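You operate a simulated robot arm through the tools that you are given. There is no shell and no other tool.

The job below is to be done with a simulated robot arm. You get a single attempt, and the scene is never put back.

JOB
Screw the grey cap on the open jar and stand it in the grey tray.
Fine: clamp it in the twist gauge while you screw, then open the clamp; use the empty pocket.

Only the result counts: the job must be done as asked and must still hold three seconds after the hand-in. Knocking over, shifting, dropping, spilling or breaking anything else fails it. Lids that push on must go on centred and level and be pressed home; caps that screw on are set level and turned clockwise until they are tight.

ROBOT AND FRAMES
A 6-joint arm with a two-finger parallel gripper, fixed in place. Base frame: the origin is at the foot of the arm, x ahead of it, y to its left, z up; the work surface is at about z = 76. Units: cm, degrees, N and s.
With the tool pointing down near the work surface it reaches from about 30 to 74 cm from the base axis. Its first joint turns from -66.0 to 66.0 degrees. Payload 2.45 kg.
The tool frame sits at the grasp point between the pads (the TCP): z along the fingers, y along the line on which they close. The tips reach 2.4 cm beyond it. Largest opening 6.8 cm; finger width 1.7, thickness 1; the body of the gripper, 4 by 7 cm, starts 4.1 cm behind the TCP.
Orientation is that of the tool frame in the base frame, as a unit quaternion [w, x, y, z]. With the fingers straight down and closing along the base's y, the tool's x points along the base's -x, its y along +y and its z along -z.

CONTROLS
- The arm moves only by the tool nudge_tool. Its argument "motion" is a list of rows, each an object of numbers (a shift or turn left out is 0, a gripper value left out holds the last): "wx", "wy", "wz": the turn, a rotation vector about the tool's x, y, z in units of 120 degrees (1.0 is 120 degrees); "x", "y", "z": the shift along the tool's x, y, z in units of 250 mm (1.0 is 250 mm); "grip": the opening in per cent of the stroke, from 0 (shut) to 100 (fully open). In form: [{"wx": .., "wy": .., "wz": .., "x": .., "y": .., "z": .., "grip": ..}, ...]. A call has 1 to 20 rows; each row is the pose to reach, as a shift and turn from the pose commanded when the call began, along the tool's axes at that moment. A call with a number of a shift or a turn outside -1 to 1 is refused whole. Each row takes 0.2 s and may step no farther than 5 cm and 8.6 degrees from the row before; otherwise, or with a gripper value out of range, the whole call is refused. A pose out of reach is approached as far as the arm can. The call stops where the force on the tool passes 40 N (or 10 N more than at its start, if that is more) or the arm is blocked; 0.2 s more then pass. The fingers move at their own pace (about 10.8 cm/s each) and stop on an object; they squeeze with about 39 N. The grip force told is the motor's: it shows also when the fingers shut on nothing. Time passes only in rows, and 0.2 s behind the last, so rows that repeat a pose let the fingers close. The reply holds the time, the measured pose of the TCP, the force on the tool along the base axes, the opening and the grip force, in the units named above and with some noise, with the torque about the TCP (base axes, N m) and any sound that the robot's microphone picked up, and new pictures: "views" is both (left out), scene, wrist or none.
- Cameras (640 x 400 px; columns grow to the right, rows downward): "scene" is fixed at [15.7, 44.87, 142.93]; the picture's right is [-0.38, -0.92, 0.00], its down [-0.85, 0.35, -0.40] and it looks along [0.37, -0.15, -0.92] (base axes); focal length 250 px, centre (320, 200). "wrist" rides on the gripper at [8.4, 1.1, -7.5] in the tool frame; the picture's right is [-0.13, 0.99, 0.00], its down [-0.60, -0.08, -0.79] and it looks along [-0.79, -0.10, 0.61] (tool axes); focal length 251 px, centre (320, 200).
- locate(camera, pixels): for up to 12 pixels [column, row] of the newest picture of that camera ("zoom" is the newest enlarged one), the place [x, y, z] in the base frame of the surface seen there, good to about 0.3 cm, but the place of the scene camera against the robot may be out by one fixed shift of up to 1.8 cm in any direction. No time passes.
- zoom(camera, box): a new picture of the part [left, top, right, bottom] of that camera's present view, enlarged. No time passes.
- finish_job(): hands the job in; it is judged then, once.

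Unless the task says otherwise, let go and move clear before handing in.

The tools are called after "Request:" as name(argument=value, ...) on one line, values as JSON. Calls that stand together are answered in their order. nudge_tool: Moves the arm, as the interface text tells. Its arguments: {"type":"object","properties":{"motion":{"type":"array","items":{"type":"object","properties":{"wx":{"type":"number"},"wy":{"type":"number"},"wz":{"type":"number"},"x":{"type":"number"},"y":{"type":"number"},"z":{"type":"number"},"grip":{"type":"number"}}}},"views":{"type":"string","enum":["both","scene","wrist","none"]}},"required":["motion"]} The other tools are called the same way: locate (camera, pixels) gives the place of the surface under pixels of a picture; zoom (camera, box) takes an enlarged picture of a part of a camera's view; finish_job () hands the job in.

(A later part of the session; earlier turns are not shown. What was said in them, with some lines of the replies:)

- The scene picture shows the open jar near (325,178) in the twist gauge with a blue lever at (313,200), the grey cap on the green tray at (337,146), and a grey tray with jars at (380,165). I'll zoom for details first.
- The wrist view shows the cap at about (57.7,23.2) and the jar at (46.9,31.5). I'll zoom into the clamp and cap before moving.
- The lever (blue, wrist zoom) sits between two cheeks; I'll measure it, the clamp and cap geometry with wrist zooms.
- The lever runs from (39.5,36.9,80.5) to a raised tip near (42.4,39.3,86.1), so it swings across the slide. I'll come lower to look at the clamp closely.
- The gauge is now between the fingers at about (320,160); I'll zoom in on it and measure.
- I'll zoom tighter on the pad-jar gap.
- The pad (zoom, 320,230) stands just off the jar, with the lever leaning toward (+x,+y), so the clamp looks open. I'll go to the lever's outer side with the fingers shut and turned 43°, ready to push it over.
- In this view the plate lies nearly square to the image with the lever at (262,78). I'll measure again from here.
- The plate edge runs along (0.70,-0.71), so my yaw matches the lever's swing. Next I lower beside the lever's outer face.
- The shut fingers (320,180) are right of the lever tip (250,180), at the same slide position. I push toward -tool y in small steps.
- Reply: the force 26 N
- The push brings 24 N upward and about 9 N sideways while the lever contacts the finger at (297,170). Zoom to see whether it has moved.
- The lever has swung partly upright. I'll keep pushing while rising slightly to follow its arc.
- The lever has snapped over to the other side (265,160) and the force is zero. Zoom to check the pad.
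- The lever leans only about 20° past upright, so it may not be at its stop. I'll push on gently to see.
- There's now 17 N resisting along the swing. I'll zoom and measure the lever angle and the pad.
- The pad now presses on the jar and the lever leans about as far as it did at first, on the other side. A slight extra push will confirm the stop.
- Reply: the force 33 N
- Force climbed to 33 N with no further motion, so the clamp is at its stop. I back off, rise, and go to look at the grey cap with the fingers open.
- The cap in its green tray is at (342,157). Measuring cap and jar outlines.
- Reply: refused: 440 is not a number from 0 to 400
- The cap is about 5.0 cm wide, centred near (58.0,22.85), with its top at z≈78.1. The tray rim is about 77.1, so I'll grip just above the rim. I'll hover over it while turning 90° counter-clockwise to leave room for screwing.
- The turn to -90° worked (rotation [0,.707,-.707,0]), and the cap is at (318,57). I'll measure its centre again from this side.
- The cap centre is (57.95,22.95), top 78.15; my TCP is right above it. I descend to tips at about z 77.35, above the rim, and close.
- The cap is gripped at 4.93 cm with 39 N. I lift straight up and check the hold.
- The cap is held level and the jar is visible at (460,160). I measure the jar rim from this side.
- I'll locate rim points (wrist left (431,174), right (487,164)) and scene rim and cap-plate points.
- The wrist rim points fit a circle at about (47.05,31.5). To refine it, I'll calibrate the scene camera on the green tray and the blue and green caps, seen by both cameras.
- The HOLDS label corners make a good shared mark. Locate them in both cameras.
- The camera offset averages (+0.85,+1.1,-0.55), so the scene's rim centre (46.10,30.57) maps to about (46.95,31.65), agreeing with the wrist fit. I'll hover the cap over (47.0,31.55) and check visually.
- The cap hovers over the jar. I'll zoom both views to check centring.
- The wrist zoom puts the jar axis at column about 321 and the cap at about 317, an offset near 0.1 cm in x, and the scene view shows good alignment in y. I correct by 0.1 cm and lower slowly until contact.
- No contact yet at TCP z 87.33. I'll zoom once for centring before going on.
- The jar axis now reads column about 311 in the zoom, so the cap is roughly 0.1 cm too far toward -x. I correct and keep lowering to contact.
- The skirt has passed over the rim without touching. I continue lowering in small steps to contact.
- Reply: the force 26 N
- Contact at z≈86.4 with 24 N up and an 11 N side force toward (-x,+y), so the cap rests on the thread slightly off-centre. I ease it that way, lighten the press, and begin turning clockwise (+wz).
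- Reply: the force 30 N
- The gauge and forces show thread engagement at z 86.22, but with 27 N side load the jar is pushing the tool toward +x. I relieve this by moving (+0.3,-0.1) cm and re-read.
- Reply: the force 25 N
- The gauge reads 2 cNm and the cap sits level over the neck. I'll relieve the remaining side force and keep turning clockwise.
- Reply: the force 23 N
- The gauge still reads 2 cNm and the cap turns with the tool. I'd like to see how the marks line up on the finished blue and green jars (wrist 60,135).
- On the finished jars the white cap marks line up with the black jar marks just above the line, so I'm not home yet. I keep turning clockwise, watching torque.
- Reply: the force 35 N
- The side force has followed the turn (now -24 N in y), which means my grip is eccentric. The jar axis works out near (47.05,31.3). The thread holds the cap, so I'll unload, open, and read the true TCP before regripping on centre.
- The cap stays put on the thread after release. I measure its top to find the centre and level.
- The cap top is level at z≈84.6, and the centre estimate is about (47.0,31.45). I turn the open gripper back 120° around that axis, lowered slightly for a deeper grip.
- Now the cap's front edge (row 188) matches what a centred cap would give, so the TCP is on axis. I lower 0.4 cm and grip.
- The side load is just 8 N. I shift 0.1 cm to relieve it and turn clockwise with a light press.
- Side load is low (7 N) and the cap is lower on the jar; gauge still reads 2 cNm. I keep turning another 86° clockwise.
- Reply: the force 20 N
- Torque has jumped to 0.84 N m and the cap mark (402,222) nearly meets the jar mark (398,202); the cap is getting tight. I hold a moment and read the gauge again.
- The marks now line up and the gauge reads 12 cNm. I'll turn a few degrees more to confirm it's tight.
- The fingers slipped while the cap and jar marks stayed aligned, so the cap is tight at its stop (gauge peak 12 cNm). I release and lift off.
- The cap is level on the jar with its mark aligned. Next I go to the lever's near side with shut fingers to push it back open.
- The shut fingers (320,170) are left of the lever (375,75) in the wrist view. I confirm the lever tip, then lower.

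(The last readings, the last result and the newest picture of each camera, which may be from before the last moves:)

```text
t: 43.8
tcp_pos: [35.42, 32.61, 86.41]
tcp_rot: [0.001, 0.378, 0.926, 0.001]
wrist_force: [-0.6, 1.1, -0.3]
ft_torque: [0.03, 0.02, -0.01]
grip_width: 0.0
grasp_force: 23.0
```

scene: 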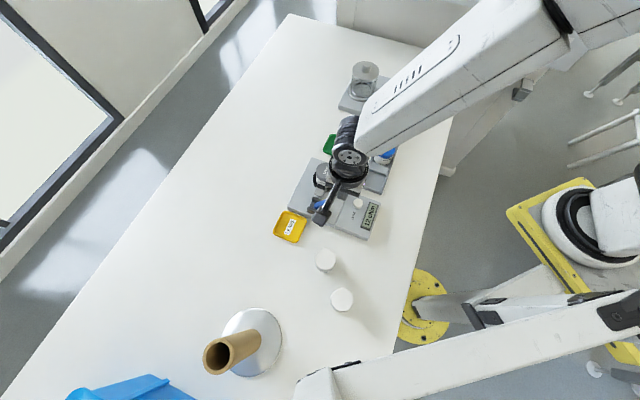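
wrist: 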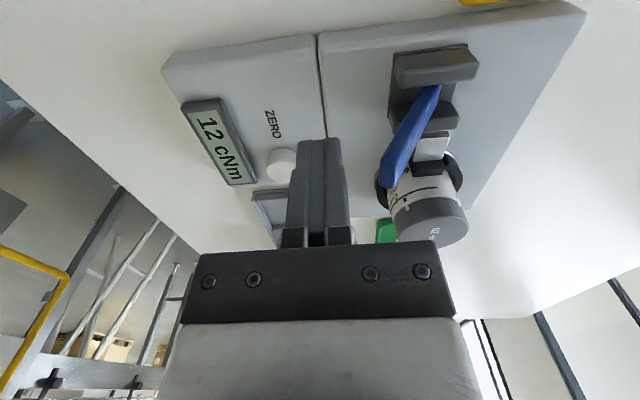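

The fingers are level with the lever tip, with about 2 cm of gap. I push toward +tool y, rising to follow the arc.

Request:
nudge_tool(motion=[{"y": 0.04}, {"y": 0.08}, {"y": 0.1, "z": -0.005}, {"y": 0.12, "z": -0.012}, {"y": 0.14, "z": -0.02}, {"y": 0.16, "z": -0.026}, {"y": 0.18, "z": -0.03}, {"y": 0.2, "z": -0.03}], views="wrist")

```text
t: 45.6
tcp_pos: [39.1, 36.28, 87.06]
tcp_rot: [0.0, 0.378, 0.926, 0.0]
wrist_force: [2.3, -10.7, 18.4]
ft_torque: [-0.21, 0.01, -0.13]
grip_width: 0.02
grasp_force: 23.6
```

wrist: 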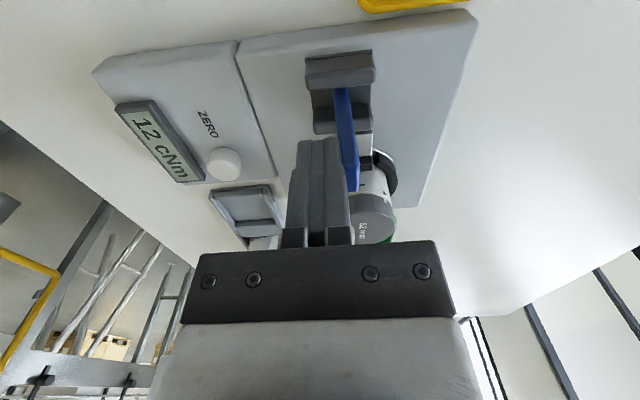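

The lever is now about upright (345,140). I push on past centre and down the far side.

Request:
nudge_tool(motion=[{"y": 0.02, "z": -0.003}, {"y": 0.04, "z": -0.003}, {"y": 0.06}, {"y": 0.08, "z": 0.005}, {"y": 0.095, "z": 0.015}], views="wrist")

Request:
zoom(camera="wrist", box=[240, 20, 420, 240])

```text
t: 46.8
tcp_pos: [40.64, 38.01, 86.8]
tcp_rot: [0.0, 0.378, 0.926, 0.0]
wrist_force: [-8.5, -6.4, 14.4]
ft_torque: [-0.09, 0.11, -0.05]
grip_width: 0.0
grasp_force: 23.9
```

wrist: 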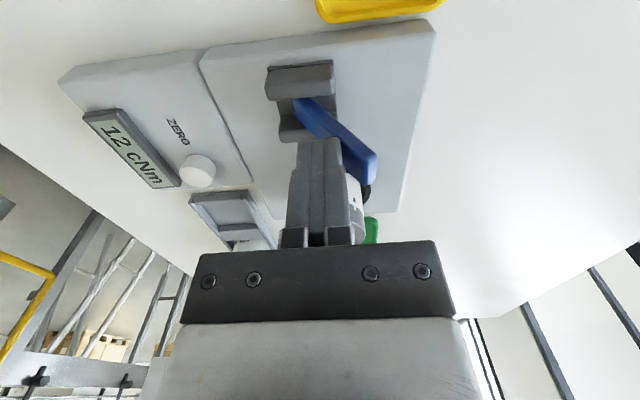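

```text
1.82 times, centred on (330, 130) of wrist
```

zoom: 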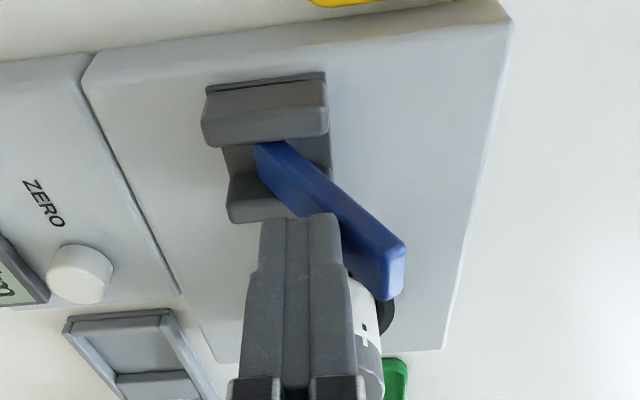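

The lever has flipped to the far side. A small extra push makes sure it's at the open stop.

Request:
nudge_tool(motion=[{"y": 0.01}, {"y": 0.018}, {"y": 0.018}], views="wrist")

Request:
locate(camera="wrist", pixels=[[375, 155], [365, 180], [345, 140], [320, 110]])

```text
t: 47.4
tcp_pos: [40.62, 37.94, 86.77]
tcp_rot: [-0.003, 0.377, 0.926, -0.006]
wrist_force: [-10.7, -7.4, 16.5]
ft_torque: [-0.12, 0.12, -0.03]
grip_width: 0.0
grasp_force: 23.8
stopped in row 2: the force on the tool passed its limit at 43 N (the readings are from after the stop); the commanded pose is now the measured one
```

wrist: 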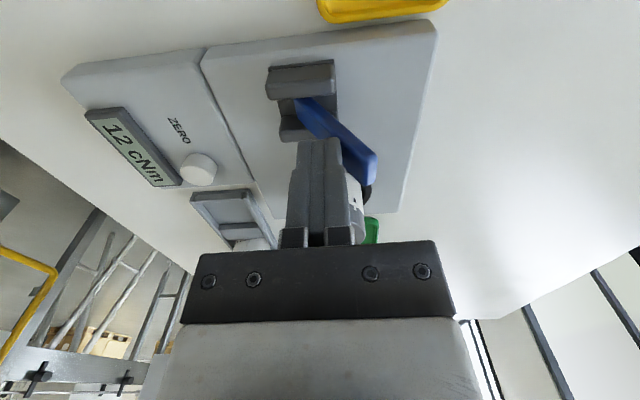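

```text
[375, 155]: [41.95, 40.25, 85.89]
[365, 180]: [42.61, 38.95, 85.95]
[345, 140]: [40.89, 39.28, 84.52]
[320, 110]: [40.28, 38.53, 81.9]
```

That hit the open stop (43 N limit), with the tip back at about (42.3,39.6,85.9) as at the start. I back off and rise.

Request:
nudge_tool(motion=[{"y": -0.04}, {"y": -0.08}, {"y": -0.08, "z": -0.15}, {"y": -0.08, "z": -0.3}, {"y": -0.08, "z": -0.36, "grip": 100}, {"y": -0.08, "z": -0.36, "grip": 100}])

Request:
zoom(camera="wrist", box=[190, 10, 430, 180])

Request:
zoom(camera="scene", box=[290, 140, 390, 240])

```text
t: 48.8
tcp_pos: [39.27, 36.67, 95.63]
tcp_rot: [-0.001, 0.378, 0.926, -0.003]
wrist_force: [-1.2, 0.0, 0.1]
ft_torque: [0.0, 0.0, 0.0]
grip_width: 6.81
grasp_force: 0.0
```

scene: 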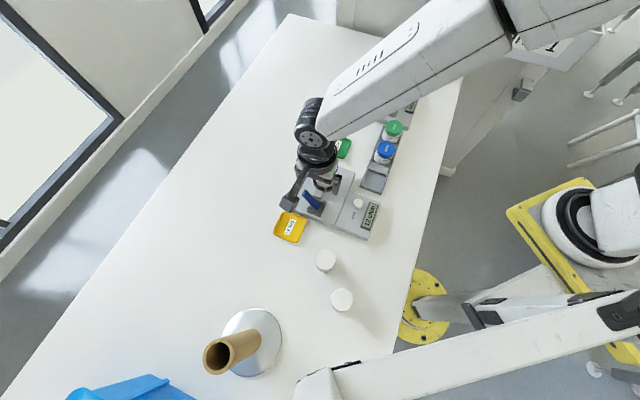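
wrist: 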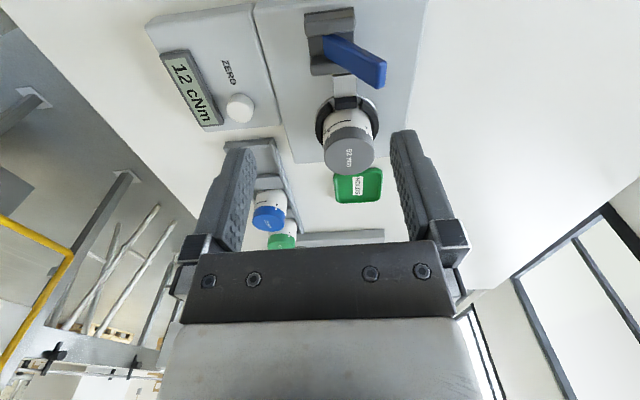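

```text
2.35 times, centred on (310, 95) of wrist
```

zoom: 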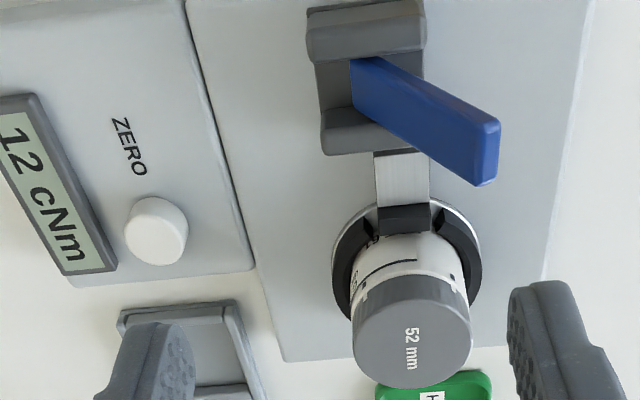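

```text
4.00 times, centred on (340, 190) of scene
```

zoom: 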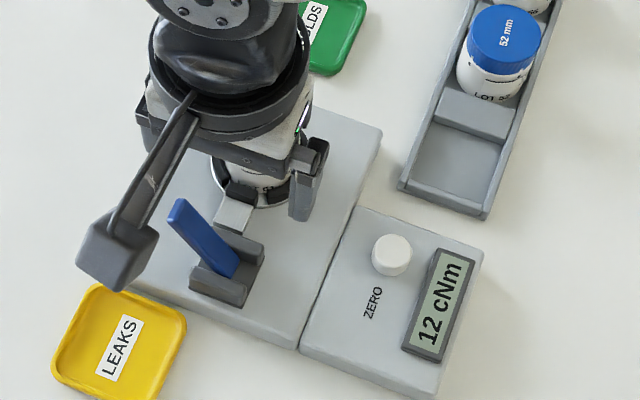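

The clamp is open and the pad is back off the jar. Now I move to look at the empty pocket before carrying anything.

Request:
nudge_tool(motion=[{"x": -0.062, "y": -0.123, "wz": -0.062}, {"x": -0.124, "y": -0.246, "wz": -0.124}, {"x": -0.186, "y": -0.37, "wz": -0.185}, {"x": -0.248, "y": -0.493, "wz": -0.247}, {"x": -0.31, "y": -0.617, "wz": -0.308}, {"x": -0.372, "y": -0.74, "wz": -0.37}, {"x": -0.372, "y": -0.74, "wz": -0.37}])

Request:
zoom(camera="wrist", box=[230, 50, 400, 190])

```text
t: 50.4
tcp_pos: [33.13, 16.76, 95.82]
tcp_rot: [-0.003, 0.0, 1.0, -0.003]
wrist_force: [-0.2, 0.0, 0.3]
ft_torque: [-0.02, -0.01, 0.01]
grip_width: 6.78
grasp_force: 0.0
```

scene: 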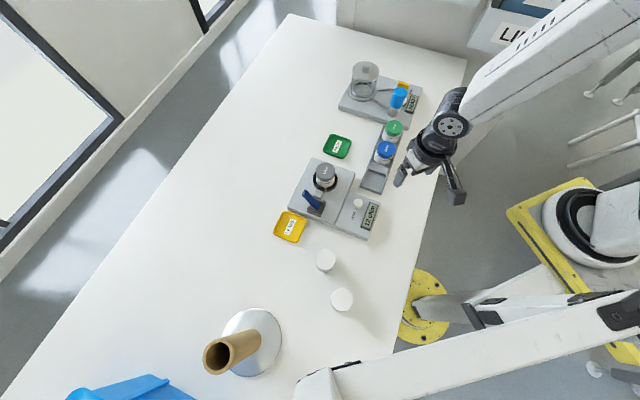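
wrist: 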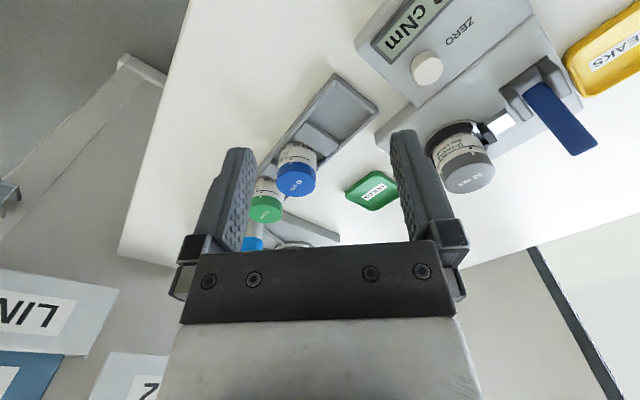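

```text
2.86 times, centred on (315, 120) of wrist
```

zoom: 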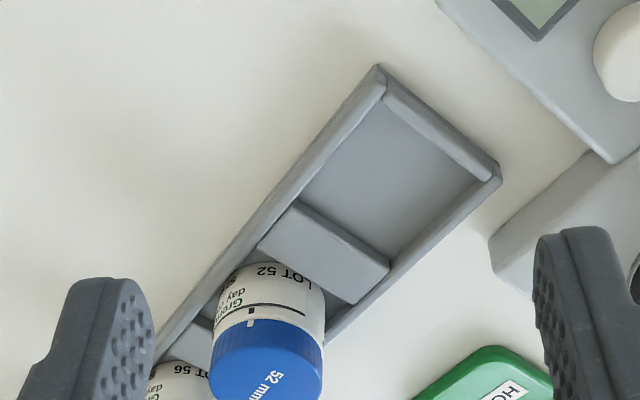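

The pocket is clear: interior corners near (386,105), (478,180), (390,262), (300,200) in the zoom. I measure them.

Request:
locate(camera="zoom", pixels=[[387, 108], [472, 181], [388, 255], [303, 201], [387, 180], [378, 80], [492, 178], [325, 245], [270, 245], [357, 300], [430, 240], [340, 150]])

Request:
locate(camera="zoom", pixels=[[303, 215], [390, 270], [440, 130], [270, 360], [220, 370], [320, 365], [200, 320], [340, 330], [270, 335]])

```text
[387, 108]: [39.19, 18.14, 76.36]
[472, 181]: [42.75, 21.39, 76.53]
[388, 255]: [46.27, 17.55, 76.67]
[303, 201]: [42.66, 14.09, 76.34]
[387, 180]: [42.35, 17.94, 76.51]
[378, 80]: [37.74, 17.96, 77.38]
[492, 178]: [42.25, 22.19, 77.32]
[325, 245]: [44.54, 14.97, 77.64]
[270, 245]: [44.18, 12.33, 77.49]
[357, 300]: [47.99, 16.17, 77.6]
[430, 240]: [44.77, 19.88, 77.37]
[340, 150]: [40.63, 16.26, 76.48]
```

```text
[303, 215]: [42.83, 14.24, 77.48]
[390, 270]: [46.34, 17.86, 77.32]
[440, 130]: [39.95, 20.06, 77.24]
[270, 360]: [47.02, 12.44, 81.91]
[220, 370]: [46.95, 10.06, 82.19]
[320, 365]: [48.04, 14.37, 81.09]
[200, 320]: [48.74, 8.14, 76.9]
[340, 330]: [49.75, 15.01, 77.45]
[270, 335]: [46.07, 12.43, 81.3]
```

The pocket centre comes out near (42.47,17.85), about 5.5 cm square, so it's a snug fit. I'll take wall-top edges from both cameras to refine it.

Request:
zoom(camera="wrist", box=[290, 65, 390, 145])

Request:
zoom(camera="scene", box=[350, 140, 410, 200])

```text
5.00 times, centred on (340, 105) of wrist
```

zoom: 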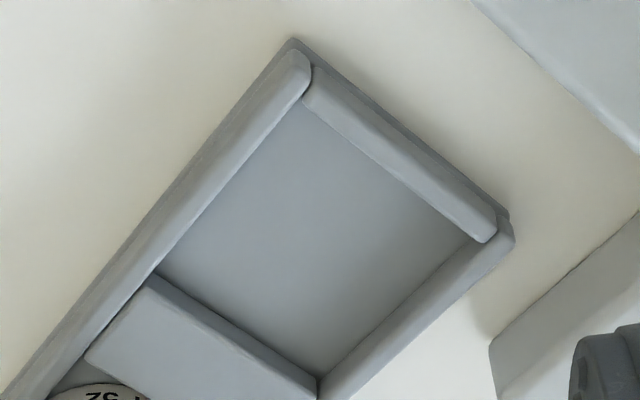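

```text
6.67 times, centred on (380, 170) of scene
```

zoom: 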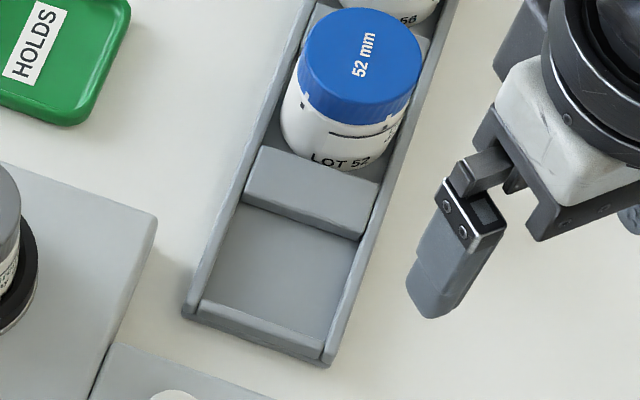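

Request:
locate(camera="zoom", pixels=[[222, 245], [228, 232], [352, 288], [357, 270], [265, 322], [262, 330], [302, 215], [298, 205], [300, 260], [245, 225], [285, 320], [330, 300]])

Request:
zoom(camera="wrist", box=[290, 65, 390, 145])

Request:
locate(camera="zoom", pixels=[[230, 160], [190, 215], [425, 290], [385, 330], [400, 155], [440, 190], [235, 325], [270, 345], [310, 220], [185, 290], [260, 330], [215, 178]])

```text
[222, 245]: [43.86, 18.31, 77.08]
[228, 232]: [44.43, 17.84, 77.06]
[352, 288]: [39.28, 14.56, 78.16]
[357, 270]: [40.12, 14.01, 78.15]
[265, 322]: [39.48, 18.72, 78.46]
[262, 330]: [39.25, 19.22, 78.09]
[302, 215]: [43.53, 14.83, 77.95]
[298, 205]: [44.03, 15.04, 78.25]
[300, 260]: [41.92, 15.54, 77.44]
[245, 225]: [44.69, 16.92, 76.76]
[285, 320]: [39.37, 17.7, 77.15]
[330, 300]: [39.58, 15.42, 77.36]
```

```text
5.00 times, centred on (340, 105) of wrist
```

zoom: 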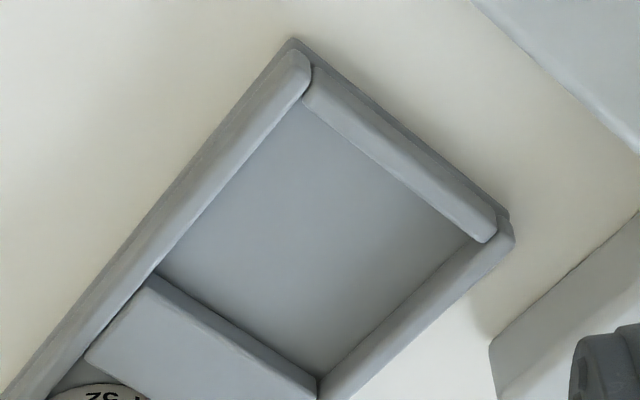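

```text
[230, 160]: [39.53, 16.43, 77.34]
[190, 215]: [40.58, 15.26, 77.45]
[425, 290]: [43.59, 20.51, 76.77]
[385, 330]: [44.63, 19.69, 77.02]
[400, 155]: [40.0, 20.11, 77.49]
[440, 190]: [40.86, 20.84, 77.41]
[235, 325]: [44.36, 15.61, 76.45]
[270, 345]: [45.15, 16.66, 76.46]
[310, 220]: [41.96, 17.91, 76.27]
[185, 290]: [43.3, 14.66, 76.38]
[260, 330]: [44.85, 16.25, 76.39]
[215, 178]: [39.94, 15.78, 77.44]
```

From both cameras the pocket interior spans about 5.4 × 5.75 cm, centred at (42.36,17.85) with its axis along (0.68,-0.73). I now go above the jar with the fingers set to close across the tray (yaw 47°).

Request:
nudge_tool(motion=[{"x": -0.092, "y": 0.098, "wz": 0.065}, {"x": -0.185, "y": 0.197, "wz": 0.13}, {"x": -0.277, "y": 0.295, "wz": 0.196}, {"x": -0.37, "y": 0.393, "wz": 0.261}, {"x": -0.462, "y": 0.492, "wz": 0.327}, {"x": -0.555, "y": 0.59, "wz": 0.392}, {"x": -0.555, "y": 0.59, "z": 0.12, "wz": 0.392}, {"x": -0.555, "y": 0.59, "z": 0.24, "wz": 0.392}, {"x": -0.555, "y": 0.59, "z": 0.24, "wz": 0.392}])

Request:
zoom(camera="wrist", box=[240, 0, 400, 140])

```text
t: 52.4
tcp_pos: [47.03, 31.67, 89.37]
tcp_rot: [-0.002, 0.399, 0.917, -0.003]
wrist_force: [0.1, 0.1, -0.3]
ft_torque: [0.01, 0.0, 0.02]
grip_width: 6.78
grasp_force: 0.1
```

scene: 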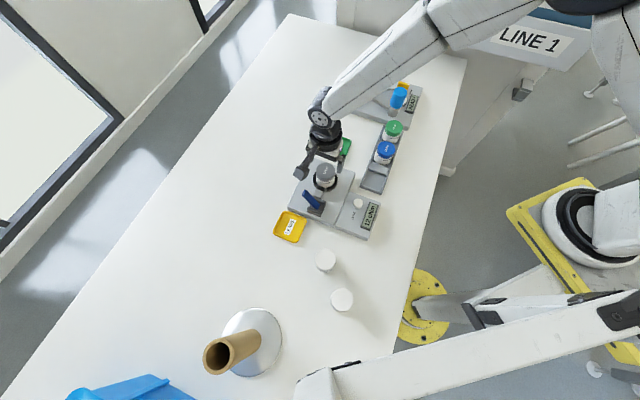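
wrist: 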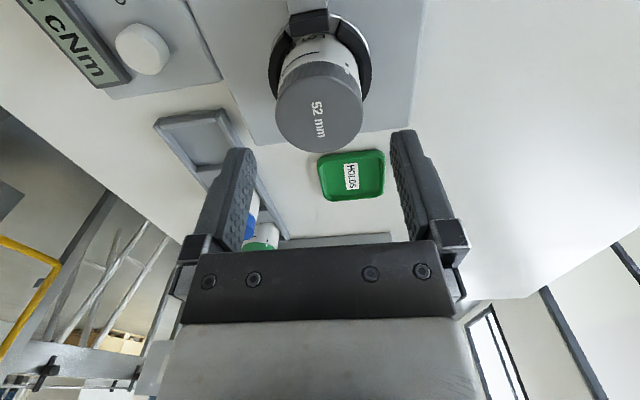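

```text
2.86 times, centred on (320, 70) of wrist
```

zoom: 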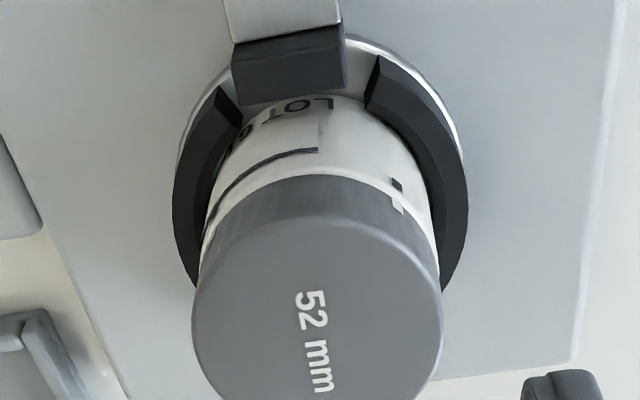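

Columns are centred (319). I check the cap's front edge row to centre along the other axis.

Request:
zoom(camera="wrist", box=[260, 50, 380, 170])

Request:
locate(camera="wrist", pixels=[[320, 110], [300, 130], [340, 130], [320, 146], [320, 90], [320, 82], [320, 149]])

```text
3.33 times, centred on (320, 110) of wrist
```

zoom: 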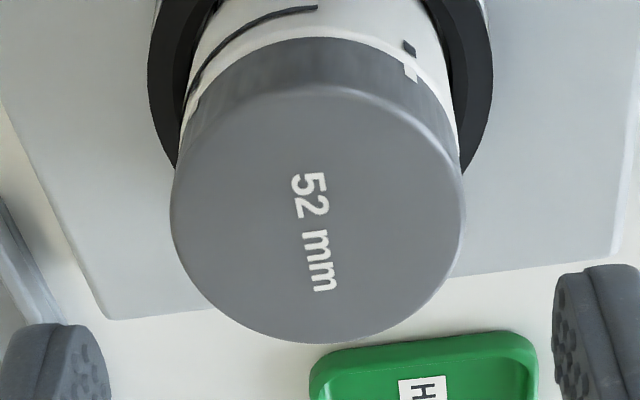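

```text
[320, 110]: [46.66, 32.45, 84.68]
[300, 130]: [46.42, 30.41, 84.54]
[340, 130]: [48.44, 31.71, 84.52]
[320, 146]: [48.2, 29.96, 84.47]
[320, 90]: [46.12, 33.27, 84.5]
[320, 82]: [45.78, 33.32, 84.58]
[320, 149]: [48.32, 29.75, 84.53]
```

The front edge (row 153) shows the cap only 0.1 cm off along tool -x. I correct, descend, and grip the cap.

Request:
nudge_tool(motion=[{"x": -0.004, "y": -0.002, "z": 0.08}, {"x": -0.004, "y": -0.002, "z": 0.13}, {"x": -0.004, "y": -0.002, "z": 0.158}, {"x": -0.004, "y": -0.002, "z": 0.158}, {"x": -0.004, "y": -0.002, "z": 0.158, "grip": 0}, {"x": -0.004, "y": -0.002, "z": 0.158, "grip": 0}, {"x": -0.004, "y": -0.002, "z": 0.158, "grip": 0}])

```text
t: 54.0
tcp_pos: [46.91, 31.46, 85.7]
tcp_rot: [-0.002, 0.398, 0.917, -0.004]
wrist_force: [0.1, 0.5, -0.3]
ft_torque: [-0.04, 0.04, -0.01]
grip_width: 4.93
grasp_force: 39.0
```

scene: 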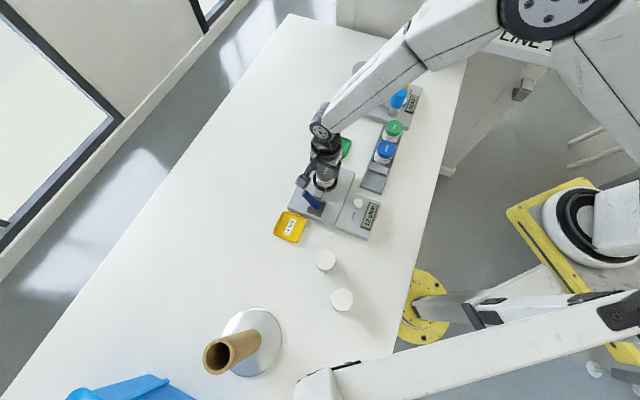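
wrist: 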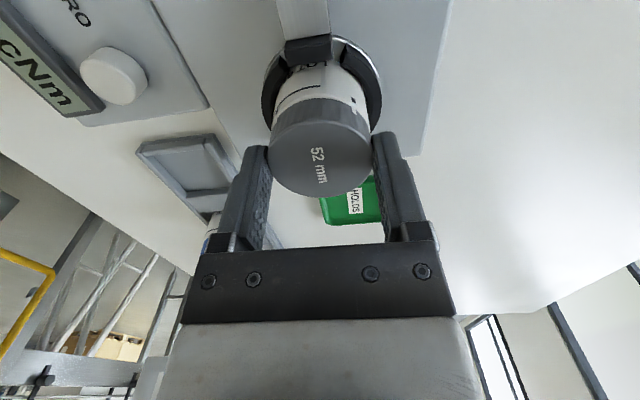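

Gripped at 4.93 cm with no side load. I lift slowly, watching for drag from the clamp.

Request:
nudge_tool(motion=[{"z": -0.02}, {"z": -0.04}, {"z": -0.08}, {"z": -0.14}, {"z": -0.22}, {"z": -0.32}, {"z": -0.32}])

Request:
zoom(camera="wrist", box=[240, 20, 400, 210])

Request:
zoom(camera="scene", box=[280, 120, 400, 240])

```text
t: 55.6
tcp_pos: [46.96, 31.63, 93.78]
tcp_rot: [-0.002, 0.399, 0.917, -0.004]
wrist_force: [0.0, 0.0, -1.1]
ft_torque: [0.0, 0.01, -0.07]
grip_width: 4.91
grasp_force: 39.0
```

scene: 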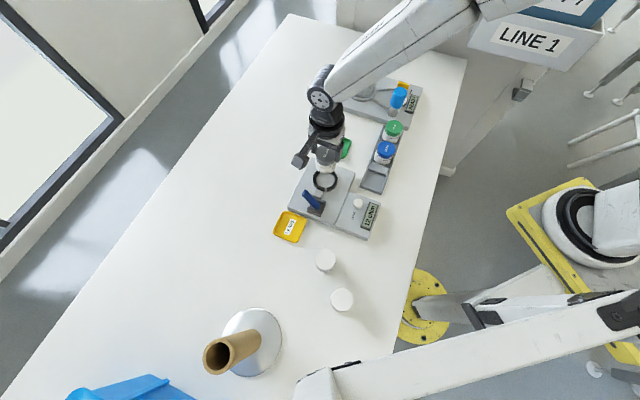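
wrist: 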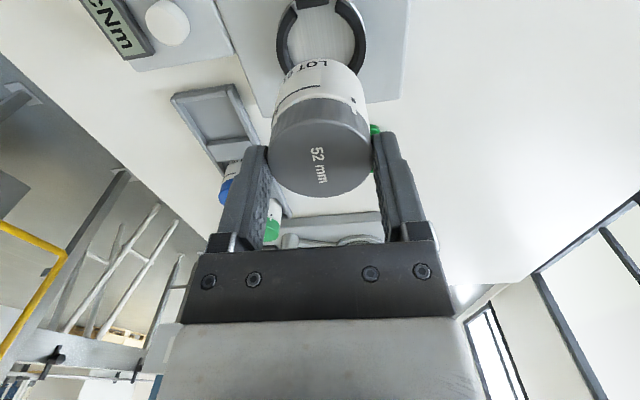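

```text
2.11 times, centred on (320, 115) of wrist
```

zoom: 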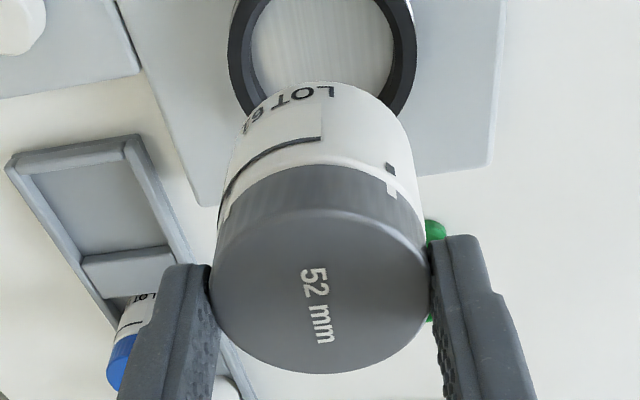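

```text
3.33 times, centred on (340, 180) of scene
```

zoom: 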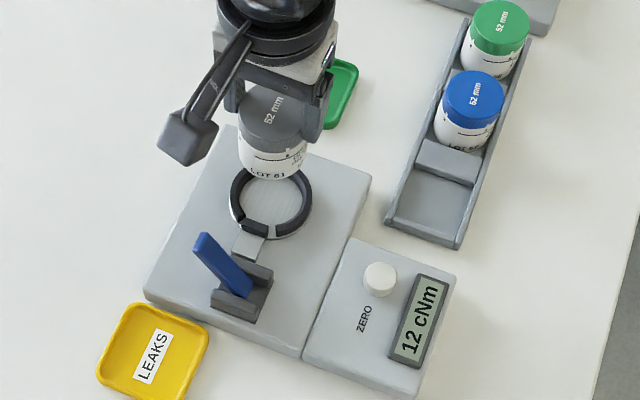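

The jar lifts freely with the cap on, bottom around z 86.7. I carry it high over to the pocket, correcting the 0.5° tilt left from the earlier stop.

Request:
nudge_tool(motion=[{"x": -0.05, "y": -0.1, "wx": -0.002}, {"x": -0.12, "y": -0.23, "wx": -0.004}, {"x": -0.19, "y": -0.36, "wx": -0.004}, {"x": -0.24, "y": -0.46, "wx": -0.004}, {"x": -0.268, "y": -0.508, "wx": -0.004}, {"x": -0.268, "y": -0.508, "wx": -0.004, "z": 0.1}, {"x": -0.268, "y": -0.508, "wx": -0.004, "z": 0.2}, {"x": -0.268, "y": -0.508, "wx": -0.004, "z": 0.26}, {"x": -0.268, "y": -0.508, "wx": -0.004, "z": 0.26}])

Request:
zoom(camera="wrist", box=[240, 20, 400, 210])

Request:
zoom(camera="scene", box=[340, 120, 420, 210])

```text
t: 57.6
tcp_pos: [42.32, 18.04, 87.28]
tcp_rot: [0.0, 0.399, 0.917, 0.0]
wrist_force: [0.9, 0.2, -1.0]
ft_torque: [-0.01, 0.0, 0.01]
grip_width: 4.95
grasp_force: 38.9
```

scene: 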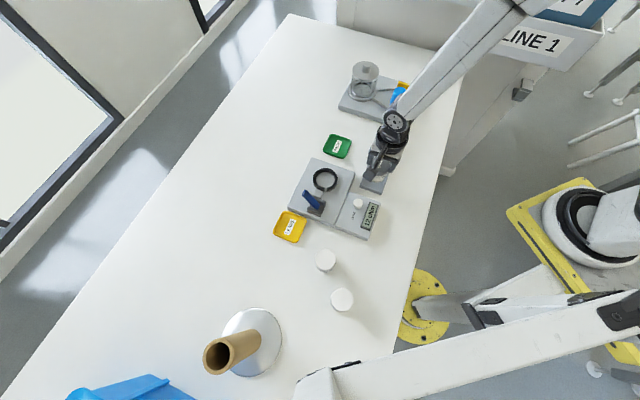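
wrist: 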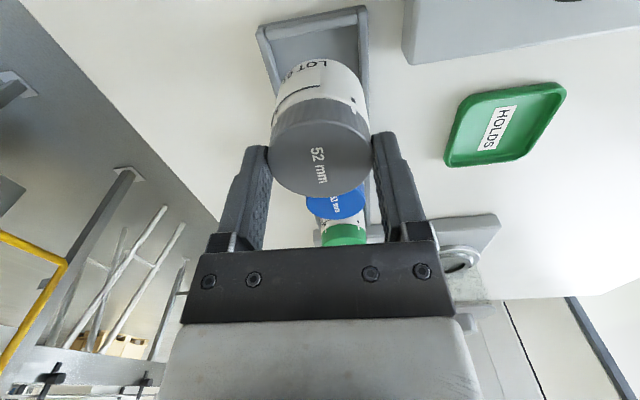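

```text
2.11 times, centred on (320, 115) of wrist
```

zoom: 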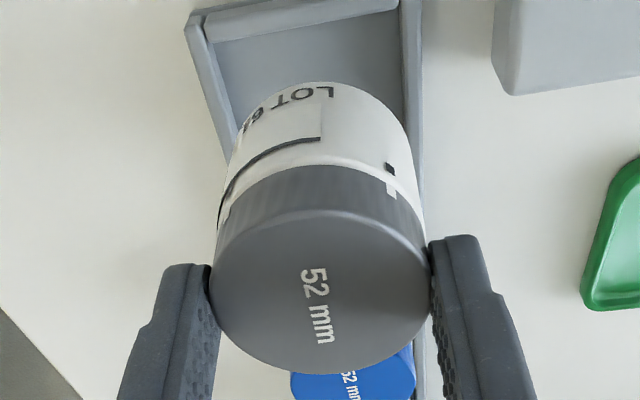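

```text
4.44 times, centred on (380, 165) of scene
```

zoom: 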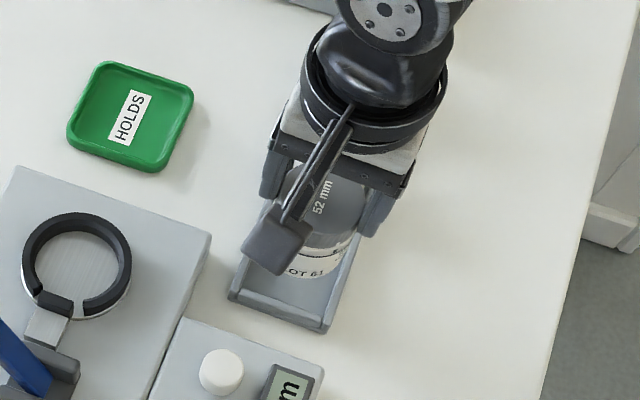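

The jar hovers over the pocket. I re-measure the walls from this nearer view to check centring before lowering.

Request:
zoom(camera="wrist", box=[250, 0, 390, 90])

```text
4.44 times, centred on (320, 45) of wrist
```

zoom: 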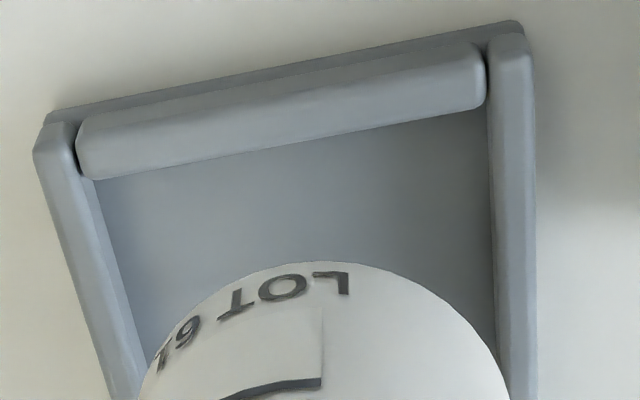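

The wall edges project to tool y of -3.05 and +2.75, so the pocket's centre is about 0.13 cm toward -tool y; along the tray it's already centred. I correct and lower in small steps.

Request:
nudge_tool(motion=[{"y": -0.005, "z": 0.03}, {"y": -0.005, "z": 0.06}, {"y": -0.005, "z": 0.085}, {"y": -0.005, "z": 0.1}, {"y": -0.005, "z": 0.11}, {"y": -0.005, "z": 0.12}, {"y": -0.005, "z": 0.128}, {"y": -0.005, "z": 0.128}])

Request:
zoom(camera="wrist", box=[240, 20, 400, 210])

Request:
zoom(camera="scene", box=[340, 120, 420, 210])

```text
t: 59.4
tcp_pos: [42.12, 17.91, 84.04]
tcp_rot: [0.0, 0.399, 0.917, 0.0]
wrist_force: [-0.4, 0.0, -1.6]
ft_torque: [0.02, 0.0, 0.02]
grip_width: 4.92
grasp_force: 39.0
```

scene: 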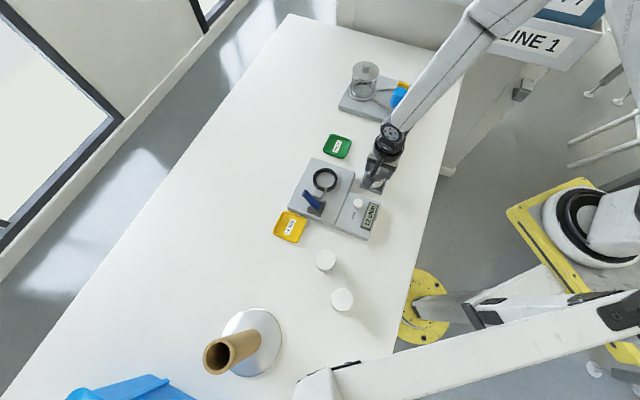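
wrist: 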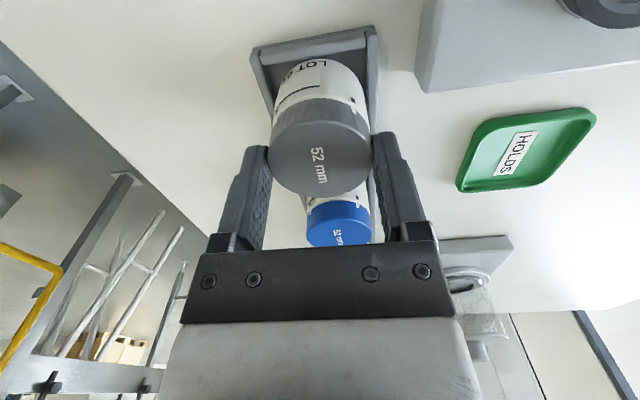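

```text
2.11 times, centred on (320, 115) of wrist
```

zoom: 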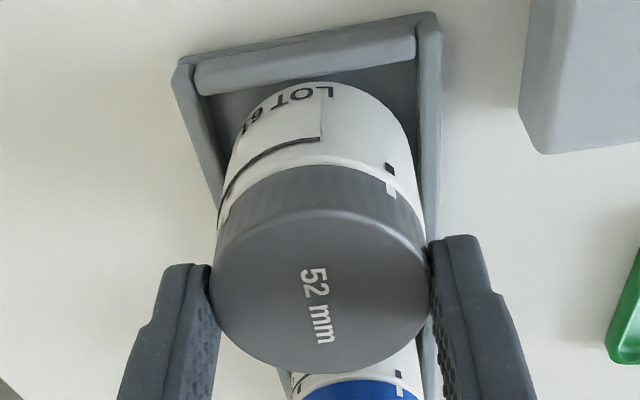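

```text
4.44 times, centred on (380, 165) of scene
```

zoom: 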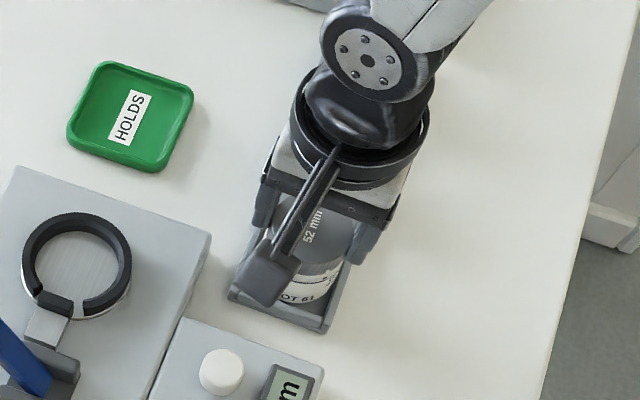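

No contact at TCP z 84.04, so the jar base is already below the wall tops and inside the pocket. I lower gently to the floor.

Request:
nudge_tool(motion=[{"z": 0.006}, {"z": 0.012}, {"z": 0.018}, {"z": 0.022}, {"z": 0.026}, {"z": 0.026}], views="wrist")

```text
t: 60.8
tcp_pos: [42.17, 17.86, 83.48]
tcp_rot: [0.0, 0.399, 0.917, 0.0]
wrist_force: [0.0, -0.5, -0.5]
ft_torque: [0.02, 0.01, 0.0]
grip_width: 4.95
grasp_force: 39.0
```

wrist: 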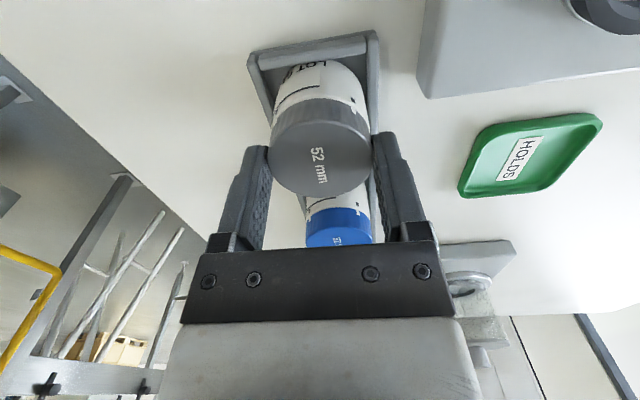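

Still barely any contact. I continue in 0.1 cm steps until the force rises.

Request:
nudge_tool(motion=[{"z": 0.003}, {"z": 0.006}, {"z": 0.008}, {"z": 0.008}], views="wrist")

```text
t: 61.8
tcp_pos: [42.21, 17.86, 83.28]
tcp_rot: [0.0, 0.4, 0.917, 0.0]
wrist_force: [0.1, -0.2, -0.6]
ft_torque: [0.02, 0.01, -0.01]
grip_width: 4.93
grasp_force: 39.0
```

wrist: 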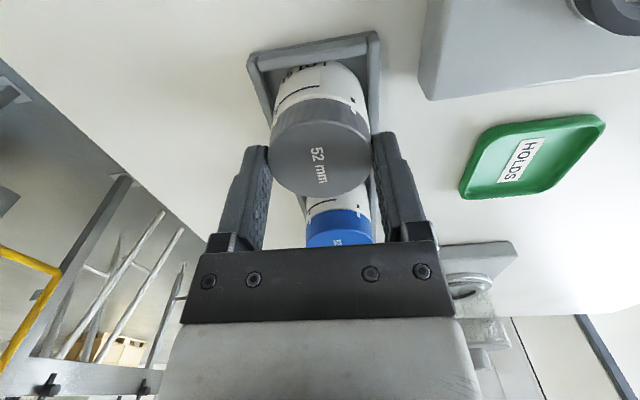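

Request:
nudge_tool(motion=[{"z": 0.003}, {"z": 0.006}, {"z": 0.009}, {"z": 0.009}], views="wrist")

```text
t: 62.8
tcp_pos: [42.06, 17.81, 83.12]
tcp_rot: [0.001, 0.399, 0.917, 0.0]
wrist_force: [-0.7, -3.9, 17.0]
ft_torque: [-0.21, 0.15, -0.03]
grip_width: 4.93
grasp_force: 39.4
```

wrist: 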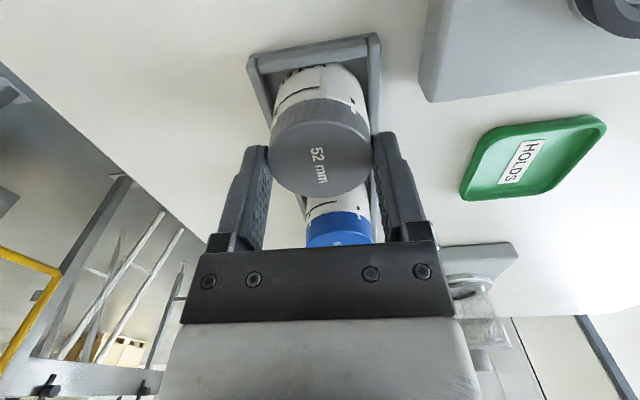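

The jar stands on the pocket floor now (17 N at z 83.1). I unload slightly, open, and lift straight up.

Request:
nudge_tool(motion=[{"z": -0.006}, {"z": -0.006, "grip": 100}, {"z": -0.006, "grip": 100}, {"z": -0.006, "grip": 100}, {"z": -0.05}, {"z": -0.12}, {"z": -0.25}, {"z": -0.4}, {"z": -0.4}])

Request:
zoom(camera="wrist", box=[240, 0, 400, 170])

Request:
zoom(camera="scene", box=[340, 100, 440, 220])

```text
t: 64.8
tcp_pos: [42.23, 17.97, 92.96]
tcp_rot: [0.0, 0.398, 0.917, -0.001]
wrist_force: [0.6, -0.3, 0.0]
ft_torque: [-0.01, -0.01, -0.01]
grip_width: 6.79
grasp_force: 0.0
```

scene: 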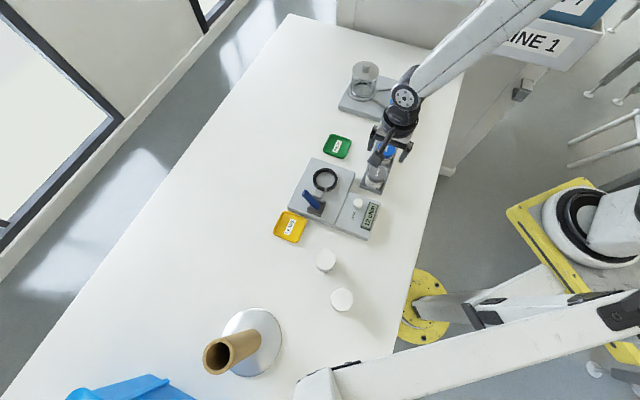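
wrist: 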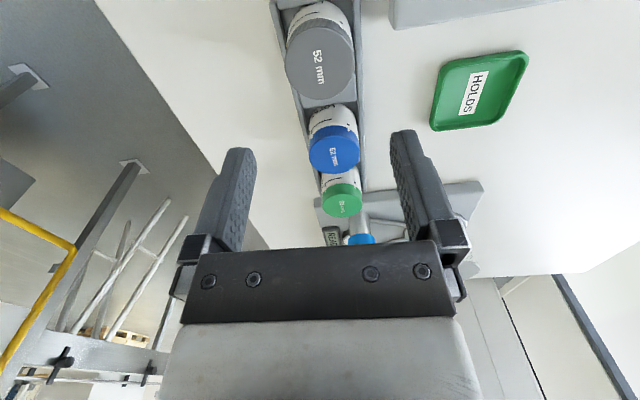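

```text
2.35 times, centred on (320, 85) of wrist
```

zoom: 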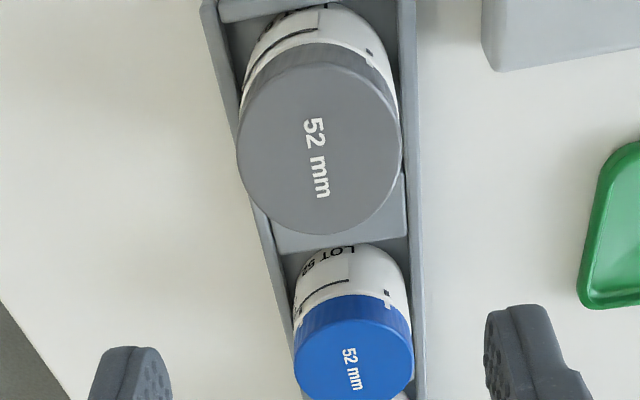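

```text
3.33 times, centred on (390, 160) of scene
```

zoom: 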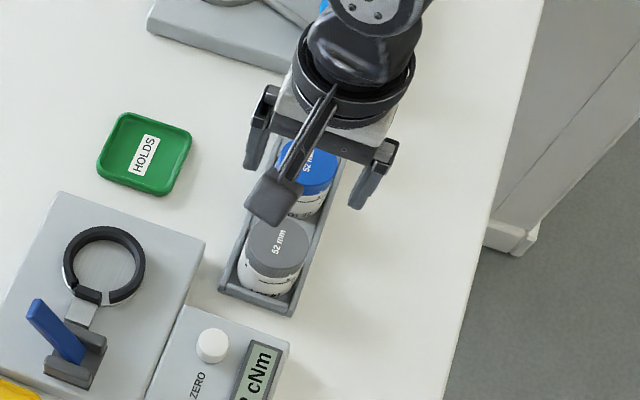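

The jar stands in the pocket with marks still aligned. I check its level against the blue jar, and move the arm clear.

Request:
locate(camera="wrist", pixels=[[318, 35], [318, 90], [292, 65], [350, 65], [320, 60], [333, 155], [318, 150], [350, 150]])

Request:
nudge_tool(motion=[{"x": 0.05, "z": -0.1}, {"x": 0.15, "y": -0.05, "z": -0.2}, {"x": 0.2, "y": -0.15, "z": -0.3}, {"x": 0.2, "y": -0.25, "z": -0.4}, {"x": 0.2, "y": -0.3, "z": -0.45}, {"x": 0.2, "y": -0.3, "z": -0.45}])

Request:
zoom(camera="scene", box=[340, 100, 440, 220])

```text
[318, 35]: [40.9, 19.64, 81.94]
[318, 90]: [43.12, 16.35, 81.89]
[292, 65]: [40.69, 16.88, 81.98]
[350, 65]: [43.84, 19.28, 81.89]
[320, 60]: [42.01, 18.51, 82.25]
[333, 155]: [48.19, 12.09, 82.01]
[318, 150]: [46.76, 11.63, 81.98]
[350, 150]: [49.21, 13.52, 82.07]
```

```text
t: 66.2
tcp_pos: [33.22, 16.53, 104.18]
tcp_rot: [0.0, 0.399, 0.917, 0.0]
wrist_force: [0.3, 0.2, 0.0]
ft_torque: [0.0, 0.02, 0.03]
grip_width: 6.77
grasp_force: 0.1
```

scene: 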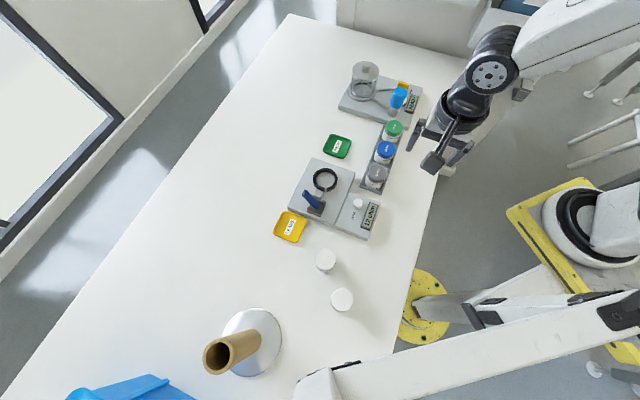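
wrist: 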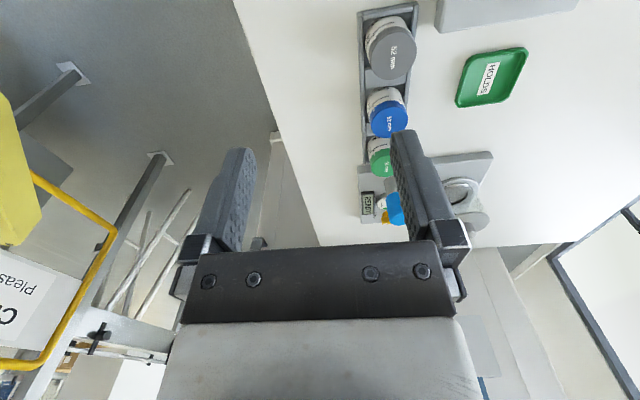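

```text
3.33 times, centred on (390, 160) of scene
```

zoom: 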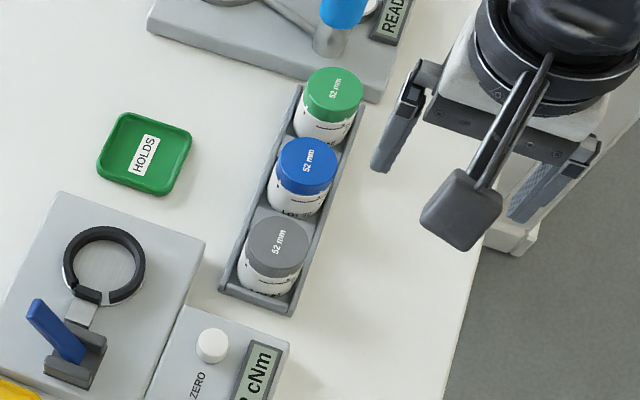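

The grey-capped jar stands level in the pocket. Its top is at z≈81.95, against 82.0 for the blue jar; the cap and jar marks line up, the clamp is open and the arm is clear. I hand the job in.

Request:
finish_job()

```text
The job is handed in.
```

The grey cap is screwed tight on the jar, and the jar stands level in the empty pocket of the grey tray. I've handed the job in but haven't seen a verdict.

- **Screwing:** I clamped the jar in the twist gauge and turned the cap clockwise until my fingers slipped on it. The cap mark lined up with the jar mark, as on the blue and green jars. The gauge read 12 cNm. No tightness figure was given, so I went by the stop and the marks.
- **Clamp:** I swung the lever back to its open stop before lifting the jar out.
- **Placing:** The jar went into the pocket without touching the walls. Its top is level with the blue jar's, to within measuring error.
- **Surroundings:** In the last pictures nothing else looks knocked over or moved, and the arm is clear of the tray.
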